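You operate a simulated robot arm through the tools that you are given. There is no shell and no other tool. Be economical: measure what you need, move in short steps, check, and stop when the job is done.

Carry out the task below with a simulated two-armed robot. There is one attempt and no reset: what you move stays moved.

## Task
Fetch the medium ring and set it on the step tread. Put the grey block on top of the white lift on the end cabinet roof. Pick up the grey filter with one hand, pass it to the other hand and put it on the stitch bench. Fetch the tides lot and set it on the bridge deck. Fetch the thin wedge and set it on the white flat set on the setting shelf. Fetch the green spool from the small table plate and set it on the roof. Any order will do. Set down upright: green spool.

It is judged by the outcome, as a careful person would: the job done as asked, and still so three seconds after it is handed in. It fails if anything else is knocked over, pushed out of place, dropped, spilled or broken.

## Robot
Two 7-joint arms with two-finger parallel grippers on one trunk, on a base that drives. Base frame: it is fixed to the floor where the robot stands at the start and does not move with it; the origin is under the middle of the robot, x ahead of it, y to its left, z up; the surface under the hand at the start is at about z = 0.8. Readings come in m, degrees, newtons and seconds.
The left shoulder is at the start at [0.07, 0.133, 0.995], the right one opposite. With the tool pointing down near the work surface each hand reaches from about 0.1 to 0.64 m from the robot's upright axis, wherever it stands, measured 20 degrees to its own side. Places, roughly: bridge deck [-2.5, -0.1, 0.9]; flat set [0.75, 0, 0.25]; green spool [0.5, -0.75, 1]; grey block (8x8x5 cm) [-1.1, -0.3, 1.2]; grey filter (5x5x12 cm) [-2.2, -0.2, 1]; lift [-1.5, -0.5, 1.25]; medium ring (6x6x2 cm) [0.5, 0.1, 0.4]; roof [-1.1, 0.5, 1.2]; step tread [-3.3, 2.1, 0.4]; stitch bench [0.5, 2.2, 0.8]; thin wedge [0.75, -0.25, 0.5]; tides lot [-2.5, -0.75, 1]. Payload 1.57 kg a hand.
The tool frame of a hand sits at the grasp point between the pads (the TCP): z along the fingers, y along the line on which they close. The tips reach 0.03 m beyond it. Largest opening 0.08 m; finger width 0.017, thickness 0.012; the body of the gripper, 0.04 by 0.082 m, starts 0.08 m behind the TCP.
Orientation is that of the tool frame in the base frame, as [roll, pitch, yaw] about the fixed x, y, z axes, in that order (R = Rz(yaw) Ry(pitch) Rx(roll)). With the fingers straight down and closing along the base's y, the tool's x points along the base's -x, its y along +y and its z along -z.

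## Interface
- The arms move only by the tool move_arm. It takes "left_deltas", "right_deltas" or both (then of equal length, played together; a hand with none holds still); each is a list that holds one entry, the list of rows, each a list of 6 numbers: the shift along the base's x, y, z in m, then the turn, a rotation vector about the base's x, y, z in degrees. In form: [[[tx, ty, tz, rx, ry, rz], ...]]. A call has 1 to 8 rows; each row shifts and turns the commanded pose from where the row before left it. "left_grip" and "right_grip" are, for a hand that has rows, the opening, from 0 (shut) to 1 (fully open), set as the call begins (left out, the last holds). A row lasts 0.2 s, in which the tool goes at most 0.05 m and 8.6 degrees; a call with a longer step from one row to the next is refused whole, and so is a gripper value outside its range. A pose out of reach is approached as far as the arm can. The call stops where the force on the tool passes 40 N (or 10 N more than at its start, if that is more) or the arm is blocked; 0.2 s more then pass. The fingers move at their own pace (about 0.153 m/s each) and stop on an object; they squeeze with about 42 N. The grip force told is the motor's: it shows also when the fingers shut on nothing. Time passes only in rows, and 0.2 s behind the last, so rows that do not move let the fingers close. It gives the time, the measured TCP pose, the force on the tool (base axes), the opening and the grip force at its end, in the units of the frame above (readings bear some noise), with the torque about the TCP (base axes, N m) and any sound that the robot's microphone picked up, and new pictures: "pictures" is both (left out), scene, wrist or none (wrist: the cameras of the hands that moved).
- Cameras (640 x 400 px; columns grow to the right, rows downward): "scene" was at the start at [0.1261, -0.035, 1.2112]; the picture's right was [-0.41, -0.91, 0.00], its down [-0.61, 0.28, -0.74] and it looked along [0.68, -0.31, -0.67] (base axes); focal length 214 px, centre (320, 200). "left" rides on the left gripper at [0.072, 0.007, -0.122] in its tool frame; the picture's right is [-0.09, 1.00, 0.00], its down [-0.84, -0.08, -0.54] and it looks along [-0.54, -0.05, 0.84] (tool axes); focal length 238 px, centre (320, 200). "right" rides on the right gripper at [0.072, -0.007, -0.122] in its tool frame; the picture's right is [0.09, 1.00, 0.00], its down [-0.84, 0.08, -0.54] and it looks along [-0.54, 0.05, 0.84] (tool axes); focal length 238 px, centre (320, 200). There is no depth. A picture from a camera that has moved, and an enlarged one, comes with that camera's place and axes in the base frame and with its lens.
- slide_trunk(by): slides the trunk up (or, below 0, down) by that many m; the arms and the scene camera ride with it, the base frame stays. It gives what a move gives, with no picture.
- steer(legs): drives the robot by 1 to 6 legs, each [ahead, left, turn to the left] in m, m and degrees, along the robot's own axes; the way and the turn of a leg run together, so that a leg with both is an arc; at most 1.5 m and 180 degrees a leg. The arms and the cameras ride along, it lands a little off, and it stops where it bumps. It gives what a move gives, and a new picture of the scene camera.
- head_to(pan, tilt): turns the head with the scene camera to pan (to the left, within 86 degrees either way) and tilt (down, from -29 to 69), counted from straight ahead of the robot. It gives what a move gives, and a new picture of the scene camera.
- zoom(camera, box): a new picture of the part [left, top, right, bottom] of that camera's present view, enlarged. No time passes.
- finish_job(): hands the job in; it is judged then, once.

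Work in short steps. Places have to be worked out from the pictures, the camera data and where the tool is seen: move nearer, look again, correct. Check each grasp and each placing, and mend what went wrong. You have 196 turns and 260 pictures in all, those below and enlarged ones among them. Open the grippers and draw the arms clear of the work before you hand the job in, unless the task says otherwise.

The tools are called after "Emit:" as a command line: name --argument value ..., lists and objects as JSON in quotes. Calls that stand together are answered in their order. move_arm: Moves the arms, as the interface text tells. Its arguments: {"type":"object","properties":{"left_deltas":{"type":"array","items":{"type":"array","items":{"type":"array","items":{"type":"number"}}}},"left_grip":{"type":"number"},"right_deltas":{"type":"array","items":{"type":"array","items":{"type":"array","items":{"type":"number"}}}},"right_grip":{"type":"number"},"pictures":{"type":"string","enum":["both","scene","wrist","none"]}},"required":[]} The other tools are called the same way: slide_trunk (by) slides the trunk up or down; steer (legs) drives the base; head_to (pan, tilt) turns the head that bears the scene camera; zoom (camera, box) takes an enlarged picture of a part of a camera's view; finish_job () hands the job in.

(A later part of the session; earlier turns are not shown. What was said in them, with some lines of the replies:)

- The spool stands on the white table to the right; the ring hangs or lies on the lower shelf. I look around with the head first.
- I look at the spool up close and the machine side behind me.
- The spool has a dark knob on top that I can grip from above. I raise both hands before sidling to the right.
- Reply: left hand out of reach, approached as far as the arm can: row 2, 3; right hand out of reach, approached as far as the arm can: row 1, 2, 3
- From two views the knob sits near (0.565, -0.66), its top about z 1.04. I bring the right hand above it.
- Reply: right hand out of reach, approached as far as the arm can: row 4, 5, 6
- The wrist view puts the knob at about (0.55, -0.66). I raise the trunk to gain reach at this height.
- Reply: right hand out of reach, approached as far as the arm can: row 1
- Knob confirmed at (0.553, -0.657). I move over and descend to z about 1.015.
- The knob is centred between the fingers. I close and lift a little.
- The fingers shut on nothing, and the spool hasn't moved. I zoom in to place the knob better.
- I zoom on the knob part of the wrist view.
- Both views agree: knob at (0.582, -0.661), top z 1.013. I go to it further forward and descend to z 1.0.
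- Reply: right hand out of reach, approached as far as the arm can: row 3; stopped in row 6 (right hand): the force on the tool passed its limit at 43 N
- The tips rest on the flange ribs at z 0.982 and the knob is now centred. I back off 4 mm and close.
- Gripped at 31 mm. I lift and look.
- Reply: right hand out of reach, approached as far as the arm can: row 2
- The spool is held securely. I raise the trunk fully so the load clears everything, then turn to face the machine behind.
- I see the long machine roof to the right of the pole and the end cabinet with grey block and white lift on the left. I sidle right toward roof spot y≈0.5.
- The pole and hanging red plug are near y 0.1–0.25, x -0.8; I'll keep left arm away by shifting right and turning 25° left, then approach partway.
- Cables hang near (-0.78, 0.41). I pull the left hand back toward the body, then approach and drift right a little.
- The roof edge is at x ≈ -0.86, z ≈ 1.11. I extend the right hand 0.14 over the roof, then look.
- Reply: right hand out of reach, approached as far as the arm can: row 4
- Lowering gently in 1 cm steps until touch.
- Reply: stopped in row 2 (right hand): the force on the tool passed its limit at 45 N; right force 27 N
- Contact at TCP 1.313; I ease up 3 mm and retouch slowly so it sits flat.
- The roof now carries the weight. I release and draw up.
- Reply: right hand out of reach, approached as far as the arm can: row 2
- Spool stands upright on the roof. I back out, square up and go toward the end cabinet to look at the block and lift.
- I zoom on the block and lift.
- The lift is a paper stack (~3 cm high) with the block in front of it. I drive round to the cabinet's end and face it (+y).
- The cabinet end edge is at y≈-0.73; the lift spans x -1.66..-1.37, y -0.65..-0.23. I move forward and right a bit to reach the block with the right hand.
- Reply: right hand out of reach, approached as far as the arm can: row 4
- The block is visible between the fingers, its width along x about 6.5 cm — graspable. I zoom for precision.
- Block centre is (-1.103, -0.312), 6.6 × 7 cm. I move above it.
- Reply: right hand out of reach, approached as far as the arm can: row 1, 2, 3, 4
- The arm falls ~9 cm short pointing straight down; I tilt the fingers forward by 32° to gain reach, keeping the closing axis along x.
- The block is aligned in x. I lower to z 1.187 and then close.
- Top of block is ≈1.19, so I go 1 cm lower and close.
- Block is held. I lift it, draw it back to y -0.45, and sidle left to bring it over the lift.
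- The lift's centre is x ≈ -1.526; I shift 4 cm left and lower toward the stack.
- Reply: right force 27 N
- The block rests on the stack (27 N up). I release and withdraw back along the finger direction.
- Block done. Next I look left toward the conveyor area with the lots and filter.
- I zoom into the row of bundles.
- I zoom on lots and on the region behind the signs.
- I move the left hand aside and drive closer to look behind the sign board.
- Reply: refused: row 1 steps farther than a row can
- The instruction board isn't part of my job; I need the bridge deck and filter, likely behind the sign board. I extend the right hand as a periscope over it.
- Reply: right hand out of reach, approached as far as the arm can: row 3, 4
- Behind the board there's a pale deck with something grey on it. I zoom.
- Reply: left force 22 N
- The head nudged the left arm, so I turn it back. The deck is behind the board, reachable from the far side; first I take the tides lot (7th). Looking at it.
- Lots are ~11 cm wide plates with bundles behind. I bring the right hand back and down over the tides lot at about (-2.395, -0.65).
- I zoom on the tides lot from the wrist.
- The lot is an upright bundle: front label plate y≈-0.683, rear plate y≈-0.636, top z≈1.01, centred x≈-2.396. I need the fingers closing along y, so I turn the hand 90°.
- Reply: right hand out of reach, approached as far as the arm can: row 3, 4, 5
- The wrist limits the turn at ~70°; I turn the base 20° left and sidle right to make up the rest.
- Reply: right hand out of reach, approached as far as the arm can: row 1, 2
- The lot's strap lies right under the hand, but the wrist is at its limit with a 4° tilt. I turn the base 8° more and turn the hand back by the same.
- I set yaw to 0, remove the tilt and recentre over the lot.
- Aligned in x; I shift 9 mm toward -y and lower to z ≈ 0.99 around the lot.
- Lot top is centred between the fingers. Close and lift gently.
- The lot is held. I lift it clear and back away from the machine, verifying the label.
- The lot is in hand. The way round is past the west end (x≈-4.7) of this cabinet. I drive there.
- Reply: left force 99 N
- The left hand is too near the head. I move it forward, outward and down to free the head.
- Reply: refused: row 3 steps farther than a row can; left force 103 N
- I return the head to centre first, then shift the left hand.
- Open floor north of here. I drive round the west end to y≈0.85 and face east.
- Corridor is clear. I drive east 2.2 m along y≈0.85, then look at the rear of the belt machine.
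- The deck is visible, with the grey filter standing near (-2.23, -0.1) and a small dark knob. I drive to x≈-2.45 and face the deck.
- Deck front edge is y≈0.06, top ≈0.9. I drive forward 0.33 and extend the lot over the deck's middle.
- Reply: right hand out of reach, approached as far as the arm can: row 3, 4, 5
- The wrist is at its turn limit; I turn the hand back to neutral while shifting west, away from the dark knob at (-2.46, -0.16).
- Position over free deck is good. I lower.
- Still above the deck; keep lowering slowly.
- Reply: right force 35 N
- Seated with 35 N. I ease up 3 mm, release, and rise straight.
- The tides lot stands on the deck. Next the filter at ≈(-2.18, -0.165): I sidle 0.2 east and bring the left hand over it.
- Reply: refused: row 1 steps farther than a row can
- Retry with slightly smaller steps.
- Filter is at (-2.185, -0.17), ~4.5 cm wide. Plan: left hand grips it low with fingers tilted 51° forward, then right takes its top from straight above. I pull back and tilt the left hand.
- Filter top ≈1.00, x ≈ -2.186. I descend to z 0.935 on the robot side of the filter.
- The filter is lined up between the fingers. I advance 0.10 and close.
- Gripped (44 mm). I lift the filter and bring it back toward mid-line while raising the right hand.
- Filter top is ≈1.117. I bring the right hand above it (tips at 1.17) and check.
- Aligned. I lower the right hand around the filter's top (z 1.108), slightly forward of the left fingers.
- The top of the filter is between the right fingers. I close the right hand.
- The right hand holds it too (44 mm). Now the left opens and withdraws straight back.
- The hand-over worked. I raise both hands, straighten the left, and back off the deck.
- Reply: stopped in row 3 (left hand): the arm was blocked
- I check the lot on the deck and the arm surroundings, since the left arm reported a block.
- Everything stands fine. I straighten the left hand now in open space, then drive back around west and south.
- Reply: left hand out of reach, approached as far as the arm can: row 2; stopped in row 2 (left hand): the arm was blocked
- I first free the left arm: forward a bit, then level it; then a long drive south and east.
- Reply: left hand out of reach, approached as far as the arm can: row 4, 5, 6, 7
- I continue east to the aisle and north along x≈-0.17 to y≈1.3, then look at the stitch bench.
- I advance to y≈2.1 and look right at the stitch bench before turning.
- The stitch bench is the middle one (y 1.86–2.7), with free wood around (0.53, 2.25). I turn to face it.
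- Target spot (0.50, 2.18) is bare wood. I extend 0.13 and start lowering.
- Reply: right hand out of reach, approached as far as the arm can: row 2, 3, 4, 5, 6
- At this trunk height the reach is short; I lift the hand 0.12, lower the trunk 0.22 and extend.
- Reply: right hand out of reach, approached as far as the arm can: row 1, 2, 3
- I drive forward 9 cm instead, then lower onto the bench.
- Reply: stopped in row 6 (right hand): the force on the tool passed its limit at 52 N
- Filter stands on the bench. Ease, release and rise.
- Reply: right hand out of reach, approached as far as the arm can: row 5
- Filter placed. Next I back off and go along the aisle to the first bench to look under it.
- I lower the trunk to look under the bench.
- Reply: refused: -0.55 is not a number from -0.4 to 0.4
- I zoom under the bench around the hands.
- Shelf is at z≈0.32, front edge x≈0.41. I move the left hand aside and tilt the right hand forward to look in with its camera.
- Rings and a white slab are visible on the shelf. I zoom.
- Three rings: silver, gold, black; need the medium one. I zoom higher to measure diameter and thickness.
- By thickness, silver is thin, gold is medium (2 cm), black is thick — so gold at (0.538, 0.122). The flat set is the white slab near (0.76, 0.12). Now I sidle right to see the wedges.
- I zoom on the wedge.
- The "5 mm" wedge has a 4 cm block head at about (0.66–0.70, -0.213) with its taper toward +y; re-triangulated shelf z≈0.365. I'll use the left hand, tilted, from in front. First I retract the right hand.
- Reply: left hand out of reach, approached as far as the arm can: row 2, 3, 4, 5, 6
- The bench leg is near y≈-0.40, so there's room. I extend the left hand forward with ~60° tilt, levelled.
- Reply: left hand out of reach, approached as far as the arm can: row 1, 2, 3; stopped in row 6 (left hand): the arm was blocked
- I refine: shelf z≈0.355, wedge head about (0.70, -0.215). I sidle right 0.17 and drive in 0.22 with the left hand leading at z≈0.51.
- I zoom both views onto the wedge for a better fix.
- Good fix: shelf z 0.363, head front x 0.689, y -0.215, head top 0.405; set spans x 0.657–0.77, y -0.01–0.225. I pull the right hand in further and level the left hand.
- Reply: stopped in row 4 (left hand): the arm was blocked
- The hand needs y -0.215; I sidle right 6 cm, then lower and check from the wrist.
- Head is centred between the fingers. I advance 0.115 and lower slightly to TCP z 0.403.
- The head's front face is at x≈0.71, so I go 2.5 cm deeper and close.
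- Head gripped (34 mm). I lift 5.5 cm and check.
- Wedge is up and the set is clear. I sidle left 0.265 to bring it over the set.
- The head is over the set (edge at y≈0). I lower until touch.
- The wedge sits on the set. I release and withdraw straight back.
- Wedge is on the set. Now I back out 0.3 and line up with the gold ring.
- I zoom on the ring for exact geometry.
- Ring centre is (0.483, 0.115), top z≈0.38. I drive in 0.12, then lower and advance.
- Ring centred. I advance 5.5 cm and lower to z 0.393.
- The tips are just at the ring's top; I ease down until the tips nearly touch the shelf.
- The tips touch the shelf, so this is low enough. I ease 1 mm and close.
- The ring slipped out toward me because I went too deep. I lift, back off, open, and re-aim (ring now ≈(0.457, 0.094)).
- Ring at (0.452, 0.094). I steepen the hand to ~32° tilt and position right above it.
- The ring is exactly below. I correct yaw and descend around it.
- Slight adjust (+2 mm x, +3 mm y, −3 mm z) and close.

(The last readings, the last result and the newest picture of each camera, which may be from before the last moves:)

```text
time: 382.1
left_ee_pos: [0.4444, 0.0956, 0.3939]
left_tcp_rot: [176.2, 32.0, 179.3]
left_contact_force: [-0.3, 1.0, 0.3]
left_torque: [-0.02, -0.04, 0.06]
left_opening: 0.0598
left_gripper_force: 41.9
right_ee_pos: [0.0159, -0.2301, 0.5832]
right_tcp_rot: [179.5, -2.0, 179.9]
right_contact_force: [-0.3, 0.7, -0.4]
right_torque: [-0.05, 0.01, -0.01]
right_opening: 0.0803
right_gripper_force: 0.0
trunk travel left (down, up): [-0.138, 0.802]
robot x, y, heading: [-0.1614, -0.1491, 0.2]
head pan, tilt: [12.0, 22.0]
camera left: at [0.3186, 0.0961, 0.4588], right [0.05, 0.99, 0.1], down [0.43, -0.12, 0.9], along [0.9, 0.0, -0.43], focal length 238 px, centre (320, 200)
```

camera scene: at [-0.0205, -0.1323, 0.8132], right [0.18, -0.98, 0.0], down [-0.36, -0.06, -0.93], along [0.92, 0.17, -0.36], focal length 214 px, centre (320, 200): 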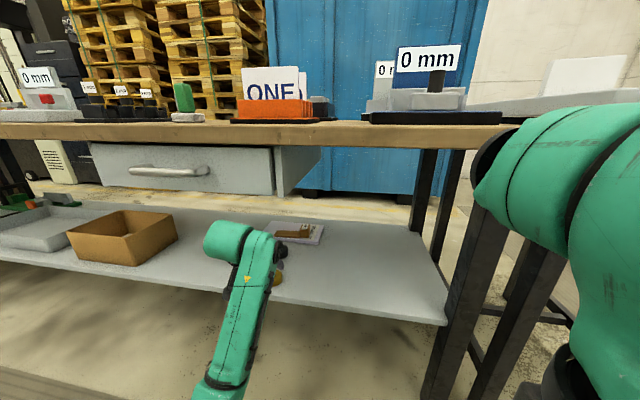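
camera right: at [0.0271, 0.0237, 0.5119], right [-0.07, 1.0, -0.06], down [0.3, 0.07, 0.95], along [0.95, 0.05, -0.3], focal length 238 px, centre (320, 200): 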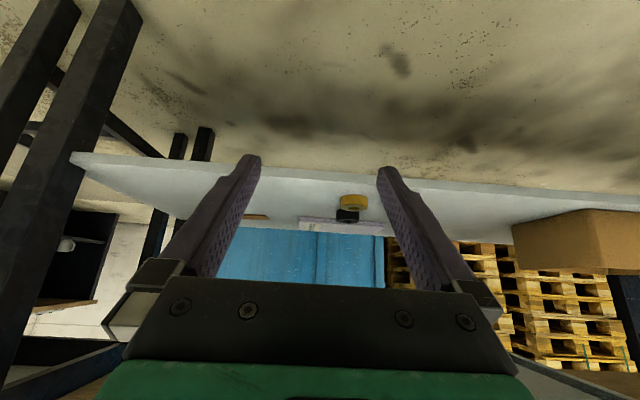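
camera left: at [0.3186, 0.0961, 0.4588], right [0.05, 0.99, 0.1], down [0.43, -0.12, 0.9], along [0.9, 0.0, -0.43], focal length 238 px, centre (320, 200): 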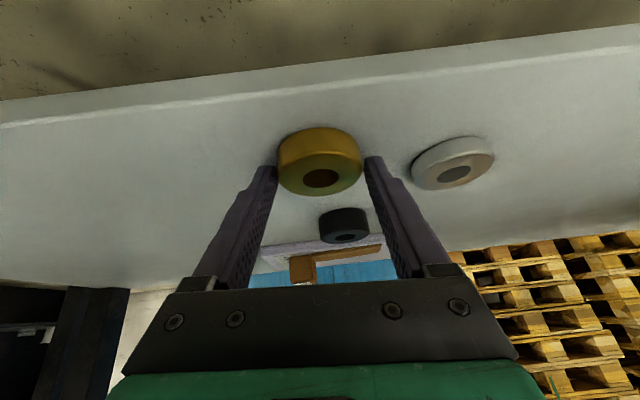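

Gripped at 60 mm with 42 N. I lift and look.

Emit:
move_arm --left_deltas '[[[0, 0, 0.015, 0, 0, 0], [0, 0, 0.02, 0, 0, 0], [0, 0, 0.02, 0, 0, 0], [0, 0, 0.02, 0, 0, 0]]]' --pictures "wrist"

```text
time: 383.1
left_ee_pos: [0.4441, 0.096, 0.4688]
left_tcp_rot: [176.2, 31.9, 179.4]
left_contact_force: [1.1, -0.1, -0.7]
left_torque: [-0.01, 0.0, -0.04]
left_opening: 0.0597
left_gripper_force: 41.6
right_ee_pos: [0.0171, -0.2298, 0.5823]
right_tcp_rot: [179.5, -2.1, 179.9]
right_contact_force: [-0.6, -0.1, -0.3]
right_torque: [0.0, 0.03, 0.0]
right_opening: 0.0801
right_gripper_force: 0.1
trunk travel left (down, up): [-0.138, 0.802]
robot x, y, heading: [-0.1596, -0.1475, 0.2]
head pan, tilt: [12.0, 22.0]
camera left: at [0.3188, 0.0963, 0.5342], right [0.05, 0.99, 0.1], down [0.43, -0.12, 0.9], along [0.9, 0.0, -0.43], focal length 238 px, centre (320, 200)
```

left: 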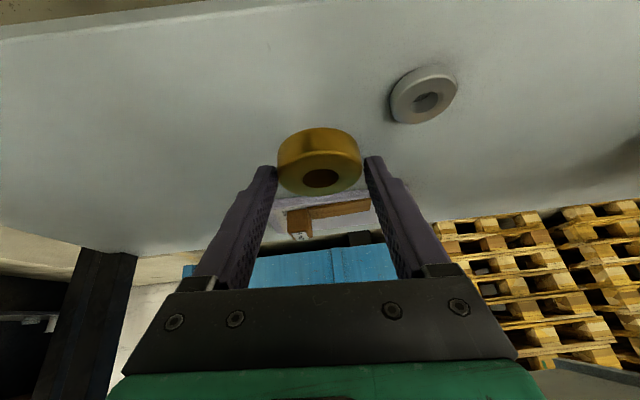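

Ring is held. I back out, raise the trunk, and start the trip around to the step.

Emit:
steer --legs '[[-0.25, 0, 0]]'

Emit:
slide_trunk --by 0.4

Emit:
steer --legs '[[0, -1.1, 0], [0.12, 0, 0], [0, 0, -90], [0, 0, -90], [1.4, 0, 0], [1.3, 0, 0]]'

```text
time: 384.9
left_ee_pos: [0.1843, 0.0984, 0.4688]
left_tcp_rot: [176.2, 31.7, 179.5]
left_contact_force: [0.1, 0.0, -0.6]
left_torque: [-0.02, 0.02, 0.04]
left_opening: 0.0593
left_gripper_force: 41.6
right_ee_pos: [-0.2421, -0.2302, 0.5827]
right_tcp_rot: [179.5, -1.9, -179.9]
right_contact_force: [-0.7, 0.1, -0.1]
right_torque: [0.03, 0.0, 0.01]
right_opening: 0.0798
right_gripper_force: 0.0
trunk travel left (down, up): [-0.138, 0.802]
robot x, y, heading: [-0.4176, -0.1484, 0.1]
head pan, tilt: [12.0, 22.0]
camera scene: at [-0.2797, -0.1325, 0.8132], right [0.18, -0.98, 0.0], down [-0.36, -0.07, -0.93], along [0.92, 0.17, -0.36], focal length 214 px, centre (320, 200)
```

scene: 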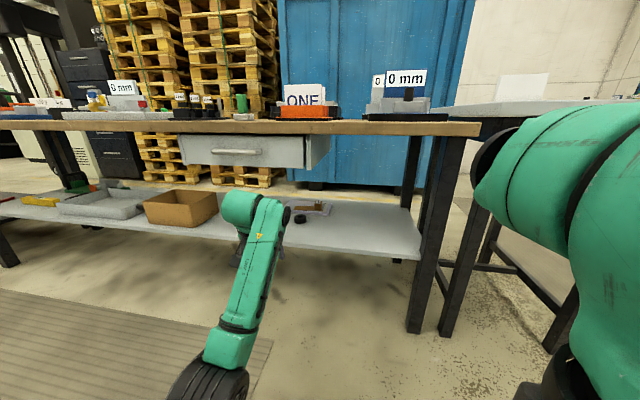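

```text
time: 388.8
left_ee_pos: [0.1838, 0.0974, 0.868]
left_tcp_rot: [176.3, 31.8, 179.5]
left_contact_force: [-0.2, 0.2, -0.8]
left_torque: [-0.02, 0.03, 0.01]
left_opening: 0.0591
left_gripper_force: 42.7
right_ee_pos: [-0.241, -0.2303, 0.9818]
right_tcp_rot: [179.6, -2.0, -179.9]
right_contact_force: [0.3, 0.3, 0.9]
right_torque: [0.04, -0.02, -0.01]
right_opening: 0.0801
right_gripper_force: 0.2
trunk travel left (down, up): [-0.538, 0.402]
robot x, y, heading: [-0.4218, -0.1498, 0.2]
head pan, tilt: [12.0, 22.0]
```

```text
time: 415.4
left_ee_pos: [-3.529, -1.3618, 0.8686]
left_tcp_rot: [176.3, 31.8, -4.0]
left_contact_force: [0.5, -0.1, -1.3]
left_torque: [0.03, 0.01, -0.02]
left_opening: 0.0588
left_gripper_force: 42.3
right_ee_pos: [-3.0829, -1.0607, 0.9817]
right_tcp_rot: [179.5, -2.0, -3.5]
right_contact_force: [-0.4, -0.3, -0.7]
right_torque: [-0.01, 0.02, 0.03]
right_opening: 0.0798
right_gripper_force: 0.1
trunk travel left (down, up): [-0.538, 0.402]
robot x, y, heading: [-2.9092, -1.1515, 176.4]
head pan, tilt: [12.0, 22.0]
camera scene: at [-3.0514, -1.1623, 1.2131], right [-0.12, 0.99, 0.0], down [0.36, 0.04, -0.93], along [-0.92, -0.11, -0.36], focal length 214 px, centre (320, 200)
```

scene: 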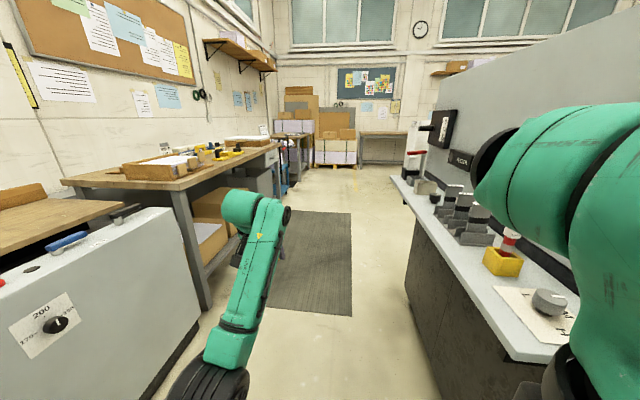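

Clear so far. I shift slightly south, go on west past the cabinet's end, then north.

Emit:
steer --legs '[[0, 0.15, 3.6], [1.4, 0, 0], [1.3, 0, 0], [0, 0, -90], [1.4, 0, 0], [0.9, 0, 0]]'

Emit:
steer --legs '[[0, 0, -90], [1.2, 0, 0]]'

```text
time: 444.2
left_ee_pos: [-5.8111, 1.6691, 0.8681]
left_tcp_rot: [176.1, 31.8, -91.9]
left_contact_force: [0.1, 1.3, -0.9]
left_torque: [-0.04, -0.05, 0.0]
left_opening: 0.059
left_gripper_force: 41.6
right_ee_pos: [-5.4931, 1.2348, 0.9806]
right_tcp_rot: [179.6, -2.1, -91.3]
right_contact_force: [-0.1, -0.3, -0.5]
right_torque: [0.01, 0.02, 0.02]
right_opening: 0.0802
right_gripper_force: 0.0
trunk travel left (down, up): [-0.538, 0.402]
robot x, y, heading: [-5.5757, 1.0597, 88.6]
head pan, tilt: [12.0, 22.0]
camera scene: at [-5.5925, 1.2, 1.2131], right [0.99, 0.16, 0.0], down [0.06, -0.36, -0.93], along [-0.15, 0.92, -0.36], focal length 214 px, centre (320, 200)
```

scene: 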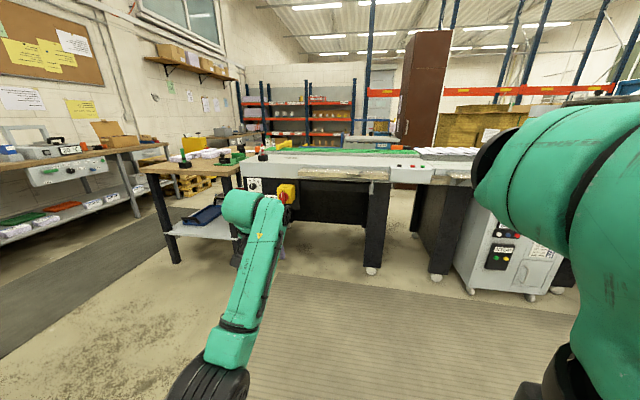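

```text
time: 454.2
left_ee_pos: [-3.7454, 1.2083, 0.8695]
left_tcp_rot: [176.2, 31.8, 176.2]
left_contact_force: [-0.3, 0.6, -1.6]
left_torque: [0.02, 0.03, 0.03]
left_opening: 0.0591
left_gripper_force: 41.7
right_ee_pos: [-4.1888, 0.9059, 0.9815]
right_tcp_rot: [179.6, -2.1, 176.7]
right_contact_force: [0.6, 0.3, 0.6]
right_torque: [-0.01, 0.03, -0.02]
right_opening: 0.0799
right_gripper_force: 0.1
trunk travel left (down, up): [-0.538, 0.402]
robot x, y, heading: [-4.3636, 0.995, -3.0]
head pan, tilt: [12.0, 22.0]
camera scene: at [-4.2208, 1.0057, 1.2131], right [0.13, -0.99, 0.0], down [-0.36, -0.05, -0.93], along [0.92, 0.12, -0.37], focal length 214 px, centre (320, 200)
```

scene: 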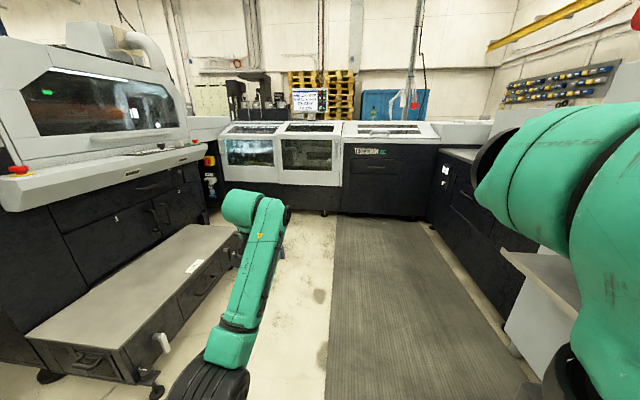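

The step is at left: tread about x -3.77..-2.95, y from 1.78. I drive alongside and turn to face it.

Emit:
steer --legs '[[1.2, 0, 0], [0, 0, 93], [0.2, 0, 0]]'

Emit:
head_to --pan 5 --tilt 45

```text
time: 465.2
left_ee_pos: [-3.403, 1.7503, 0.8675]
left_tcp_rot: [176.1, 31.8, -92.9]
left_contact_force: [-0.4, 0.2, -1.4]
left_torque: [-0.05, 0.01, 0.0]
left_opening: 0.0588
left_gripper_force: 41.8
right_ee_pos: [-3.092, 1.3097, 0.9816]
right_tcp_rot: [179.6, -2.1, -92.4]
right_contact_force: [-0.6, -0.2, -0.4]
right_torque: [-0.04, -0.02, 0.03]
right_opening: 0.0799
right_gripper_force: 0.0
trunk travel left (down, up): [-0.538, 0.402]
robot x, y, heading: [-3.1816, 1.1301, 87.9]
head pan, tilt: [12.0, 22.0]
camera scene: at [-3.1925, 1.2771, 1.213], right [0.99, 0.14, 0.0], down [0.05, -0.36, -0.93], along [-0.13, 0.92, -0.37], focal length 214 px, centre (320, 200)
```

scene: 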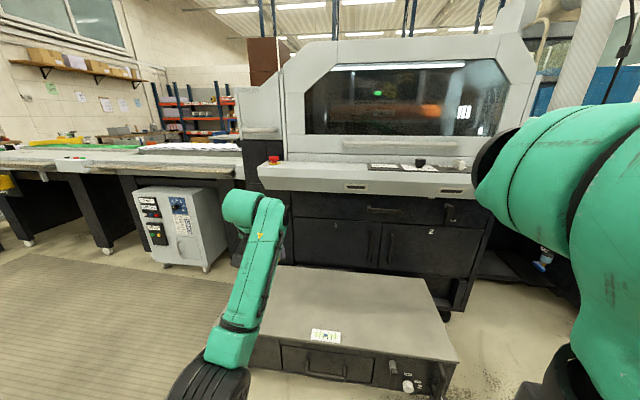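

```text
time: 466.1
left_ee_pos: [-3.4027, 1.7495, 0.8684]
left_tcp_rot: [176.3, 31.8, -92.8]
left_contact_force: [-0.4, 0.7, -1.0]
left_torque: [0.0, 0.02, 0.02]
left_opening: 0.0588
left_gripper_force: 42.5
right_ee_pos: [-3.092, 1.3095, 0.9815]
right_tcp_rot: [179.4, -2.1, -92.4]
right_contact_force: [-0.2, 0.2, 0.1]
right_torque: [-0.02, -0.03, 0.01]
right_opening: 0.0802
right_gripper_force: 0.0
trunk travel left (down, up): [-0.538, 0.402]
robot x, y, heading: [-3.1804, 1.1329, 87.9]
head pan, tilt: [5.0, 45.0]
camera scene: at [-3.1834, 1.2659, 1.1767], right [1.0, 0.05, 0.0], down [0.04, -0.71, -0.71], along [-0.04, 0.71, -0.71], focal length 214 px, centre (320, 200)
```

scene: 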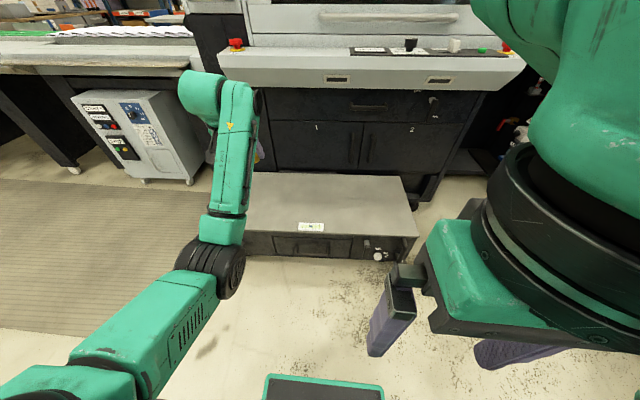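

Tread seems lower, z≈0.26–0.3, spanning y 1.95–2.4, x -3.69..-2.73. I lower the trunk 0.4 first, then move forward over it.

Emit:
slide_trunk --by -0.4

Emit:
steer --legs '[[0.33, -0.06, 0]]'

Emit:
zoom --camera "left" --box '[0, 0, 640, 400]'

```text
time: 469.9
left_ee_pos: [-3.4022, 1.7503, 0.4676]
left_tcp_rot: [176.2, 31.7, -92.9]
left_contact_force: [-0.1, -0.3, -1.5]
left_torque: [0.01, -0.01, 0.0]
left_opening: 0.0587
left_gripper_force: 42.1
right_ee_pos: [-3.093, 1.3095, 0.5829]
right_tcp_rot: [179.6, -2.1, -92.4]
right_contact_force: [0.2, 0.9, 0.8]
right_torque: [0.03, -0.01, -0.02]
right_opening: 0.0802
right_gripper_force: 0.1
trunk travel left (down, up): [-0.138, 0.802]
robot x, y, heading: [-3.179, 1.1343, 87.8]
head pan, tilt: [5.0, 45.0]
```

```text
time: 472.2
left_ee_pos: [-3.3284, 2.0787, 0.468]
left_tcp_rot: [176.2, 31.8, -93.0]
left_contact_force: [0.5, -0.9, -1.2]
left_torque: [-0.04, -0.05, 0.0]
left_opening: 0.059
left_gripper_force: 41.6
right_ee_pos: [-3.0208, 1.6376, 0.5812]
right_tcp_rot: [179.6, -2.1, -92.5]
right_contact_force: [0.0, 0.3, 0.6]
right_torque: [-0.02, 0.02, -0.01]
right_opening: 0.0801
right_gripper_force: 0.0
trunk travel left (down, up): [-0.138, 0.802]
robot x, y, heading: [-3.1093, 1.4626, 88.0]
head pan, tilt: [5.0, 45.0]
camera scene: at [-3.111, 1.5944, 0.7766], right [1.0, 0.05, 0.0], down [0.03, -0.71, -0.71], along [-0.03, 0.71, -0.71], focal length 214 px, centre (320, 200)
```

scene: 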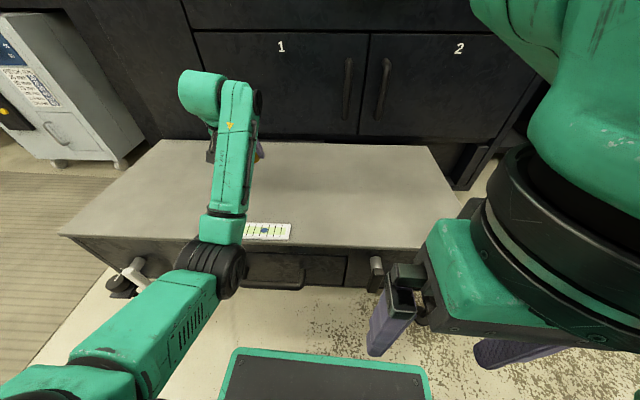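

```text
1.00 times, centred on (320, 200) of left (not enlarged: the box is as wide or as high as the picture)
camera zoom: at [-3.3336, 1.9532, 0.5339], right [-0.99, 0.1, 0.1], down [0.14, 0.42, 0.9], along [0.04, 0.9, -0.43], focal length 238 px, centre (320, 200)
```

zoom: 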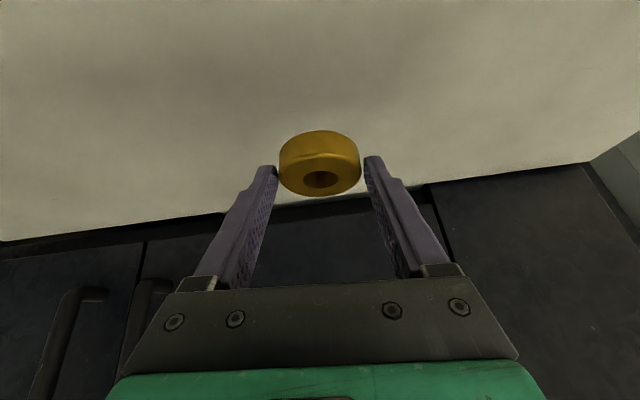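

Ring is over mid-tread (≈(-3.33, 2.09)); tread likely z≈0.4. I lower slowly until touch.

Emit:
move_arm --left_deltas '[[[0, 0, -0.012, 0, 0, 0], [0, 0, -0.008, 0, 0, 0], [0, 0, -0.006, 0, 0, 0], [0, 0, -0.005, 0, 0, 0], [0, 0, -0.005, 0, 0, 0], [0, 0, -0.005, 0, 0, 0], [0, 0, -0.005, 0, 0, 0], [0, 0, -0.005, 0, 0, 0]]]' --pictures "wrist"

```text
time: 474.0
left_ee_pos: [-3.329, 2.0789, 0.4169]
left_tcp_rot: [176.2, 31.8, -93.0]
left_contact_force: [-0.5, 0.1, -0.8]
left_torque: [-0.04, 0.01, -0.01]
left_opening: 0.0589
left_gripper_force: 41.7
right_ee_pos: [-3.0202, 1.6377, 0.5829]
right_tcp_rot: [179.6, -2.1, -92.5]
right_contact_force: [0.2, -0.2, 0.7]
right_torque: [0.03, -0.02, -0.01]
right_opening: 0.0798
right_gripper_force: 0.1
trunk travel left (down, up): [-0.138, 0.802]
robot x, y, heading: [-3.1061, 1.4628, 87.5]
head pan, tilt: [5.0, 45.0]
camera left: at [-3.3345, 1.9535, 0.4819], right [-0.99, 0.1, 0.1], down [0.14, 0.42, 0.9], along [0.04, 0.9, -0.43], focal length 238 px, centre (320, 200)
```

left: 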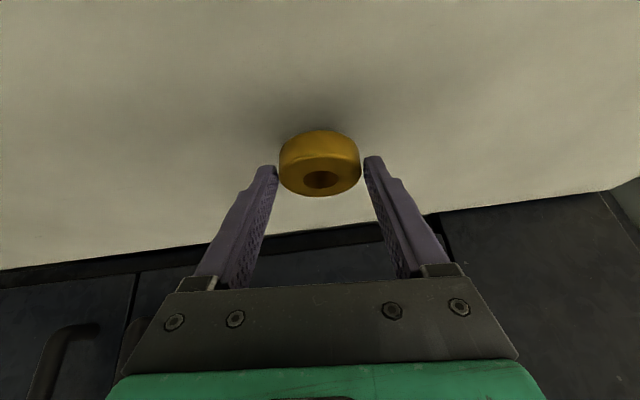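

Shadow is closing in; keep lowering.

Emit:
move_arm --left_deltas '[[[0, 0, -0.005, 0, 0, 0], [0, 0, -0.005, 0, 0, 0], [0, 0, -0.005, 0, 0, 0], [0, 0, -0.005, 0, 0, 0], [0, 0, -0.005, 0, 0, 0], [0, 0, -0.005, 0, 0, 0], [0, 0, -0.005, 0, 0, 0], [0, 0, -0.005, 0, 0, 0]]]' --pictures "wrist"

```text
time: 475.7
left_ee_pos: [-3.329, 2.0815, 0.3916]
left_tcp_rot: [175.9, 33.4, -93.0]
left_contact_force: [0.0, 1.3, 18.1]
left_torque: [-0.17, -0.25, -0.02]
left_opening: 0.0594
left_gripper_force: 41.9
right_ee_pos: [-3.0194, 1.6366, 0.5826]
right_tcp_rot: [179.5, -1.8, -92.5]
right_contact_force: [-0.2, -0.1, 1.2]
right_torque: [0.02, -0.03, -0.01]
right_opening: 0.0798
right_gripper_force: 0.1
trunk travel left (down, up): [-0.138, 0.802]
robot x, y, heading: [-3.1107, 1.4655, 87.8]
head pan, tilt: [5.0, 45.0]
stopped in row 8 (left hand): the force on the tool passed its limit at 43 N (the readings are from after the stop); the commanded pose is now the measured one
camera left: at [-3.3338, 1.9537, 0.4533], right [-0.99, 0.09, 0.11], down [0.14, 0.4, 0.91], along [0.04, 0.91, -0.4], focal length 238 px, centre (320, 200)
```

left: 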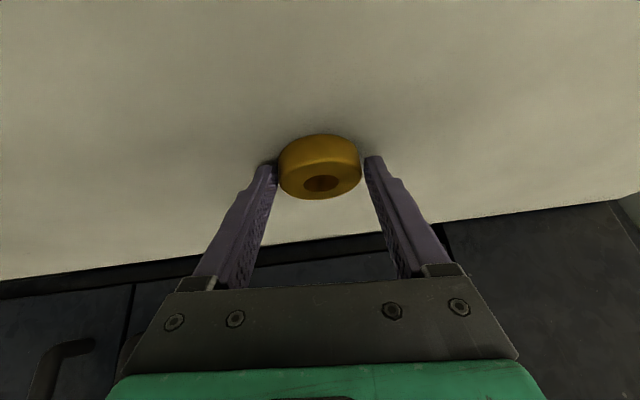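

The ring rests on the tread (tread z≈0.36). I release and lift straight up.

Emit:
move_arm --left_deltas '[[[0, 0, 0.001, 0, 0, 0], [0, 0, 0, 0, 0, 0], [0, 0, 0, 0, 0, 0], [0, -0.005, 0.03, 0, 0, 0], [0, -0.01, 0.04, 0, 0, 0], [0, -0.02, 0.04, 0, 0, 0]]]' --left_grip 1 --pictures "both"

```text
time: 477.1
left_ee_pos: [-3.3269, 2.0436, 0.4952]
left_tcp_rot: [176.1, 32.6, -93.0]
left_contact_force: [0.1, -0.2, -0.4]
left_torque: [0.02, 0.0, 0.03]
left_opening: 0.0801
left_gripper_force: 0.1
right_ee_pos: [-3.019, 1.6393, 0.5824]
right_tcp_rot: [179.5, -2.1, -92.5]
right_contact_force: [0.0, -0.2, -0.1]
right_torque: [0.02, 0.0, -0.05]
right_opening: 0.0798
right_gripper_force: 0.0
trunk travel left (down, up): [-0.138, 0.802]
robot x, y, heading: [-3.1098, 1.4611, 87.8]
head pan, tilt: [5.0, 45.0]
camera scene: at [-3.1104, 1.594, 0.7766], right [1.0, 0.05, 0.0], down [0.03, -0.71, -0.71], along [-0.03, 0.71, -0.71], focal length 214 px, centre (320, 200)
camera left: at [-3.332, 1.9175, 0.5582], right [-0.99, 0.09, 0.11], down [0.14, 0.41, 0.9], along [0.04, 0.91, -0.42], focal length 238 px, centre (320, 200)
```

scene: 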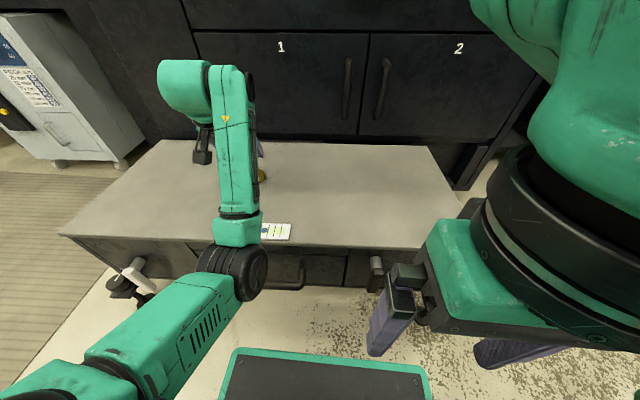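
left: 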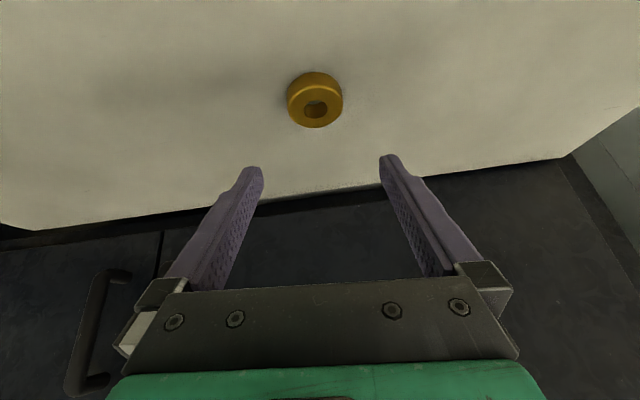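

The ring lies flat on the tread. I back the robot clear, then glance at it and the deck one last time.

Emit:
steer --legs '[[-0.4, 0, 0]]'

Emit:
slide_trunk --by 0.4

Emit:
head_to --pan 0 --tilt 40

```text
time: 479.6
left_ee_pos: [-3.3492, 1.6454, 0.4953]
left_tcp_rot: [176.0, 32.8, -92.1]
left_contact_force: [-0.5, -0.6, 0.6]
left_torque: [0.01, -0.01, -0.01]
left_opening: 0.0802
left_gripper_force: 0.0
right_ee_pos: [-3.0355, 1.2443, 0.582]
right_tcp_rot: [179.6, -2.1, -91.8]
right_contact_force: [0.0, -0.6, -0.6]
right_torque: [0.0, 0.01, 0.01]
right_opening: 0.0801
right_gripper_force: 0.0
trunk travel left (down, up): [-0.138, 0.802]
robot x, y, heading: [-3.1255, 1.0686, 88.5]
head pan, tilt: [5.0, 45.0]
camera scene: at [-3.1258, 1.1985, 0.7767], right [1.0, 0.06, 0.0], down [0.04, -0.71, -0.71], along [-0.04, 0.71, -0.71], focal length 214 px, centre (320, 200)
```

scene: 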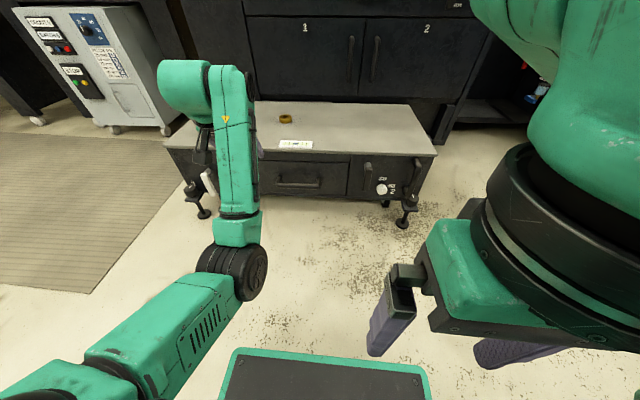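

```text
time: 483.4
left_ee_pos: [-3.3492, 1.6467, 0.8942]
left_tcp_rot: [176.1, 32.7, -92.3]
left_contact_force: [-0.5, 1.5, -0.1]
left_torque: [0.03, -0.01, 0.01]
left_opening: 0.0799
left_gripper_force: 0.1
right_ee_pos: [-3.0355, 1.2448, 0.9825]
right_tcp_rot: [179.5, -2.1, -91.7]
right_contact_force: [0.1, -0.6, -0.1]
right_torque: [0.02, -0.01, -0.03]
right_opening: 0.0801
right_gripper_force: 0.0
trunk travel left (down, up): [-0.538, 0.402]
robot x, y, heading: [-3.1217, 1.0678, 88.5]
head pan, tilt: [5.0, 45.0]
```

```text
time: 484.1
left_ee_pos: [-3.3486, 1.6471, 0.8944]
left_tcp_rot: [176.1, 32.8, -92.2]
left_contact_force: [0.6, -0.4, 0.4]
left_torque: [0.01, 0.0, -0.03]
left_opening: 0.08
left_gripper_force: 0.1
right_ee_pos: [-3.0352, 1.2441, 0.9829]
right_tcp_rot: [179.5, -2.1, -91.7]
right_contact_force: [0.6, 0.5, 0.0]
right_torque: [0.01, -0.01, 0.0]
right_opening: 0.08
right_gripper_force: 0.0
trunk travel left (down, up): [-0.538, 0.402]
robot x, y, heading: [-3.1215, 1.0703, 88.6]
head pan, tilt: [0.0, 40.0]
camera scene: at [-3.1186, 1.2024, 1.1839], right [1.0, -0.03, 0.0], down [-0.02, -0.64, -0.77], along [0.02, 0.77, -0.64], focal length 214 px, centre (320, 200)
```

scene: 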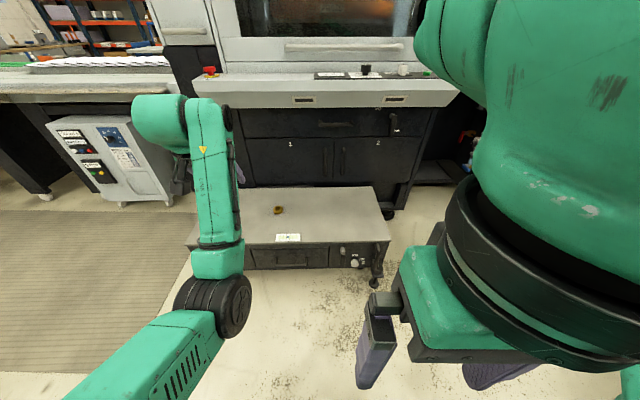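

The ring lies on the tread, and all six placements are done with grippers open and arms clear. I hand in.

Emit:
finish_job

```text
The job is handed in.
```

I placed all six items and handed the job in, with both grippers open and the arms clear. I did not look again at most of them just before handing in; they are as I last saw them.

- **Green spool:** it stands upright on the machine roof.
- **Grey block:** it sits on the white lift on the end cabinet roof.
- **Tides lot:** it stands on the bridge deck.
- **Grey filter:** I picked it up with the left hand, passed it to the right, and stood it on the stitch bench.
- **Thin wedge:** the only wedge I saw, the one marked "5 mm", is on the white flat set on the shelf.
- **Medium ring:** there were three rings of about the same diameter, so I took the gold one, middle in thickness at about 2 cm. It lies flat on the step tread. It slipped on the first grasp but stayed on the shelf, and I did not see any other item move.

Twice the head pressed against the robot's own left arm, and on two other moves that arm reported being blocked. I saw no damage and nothing out of place.
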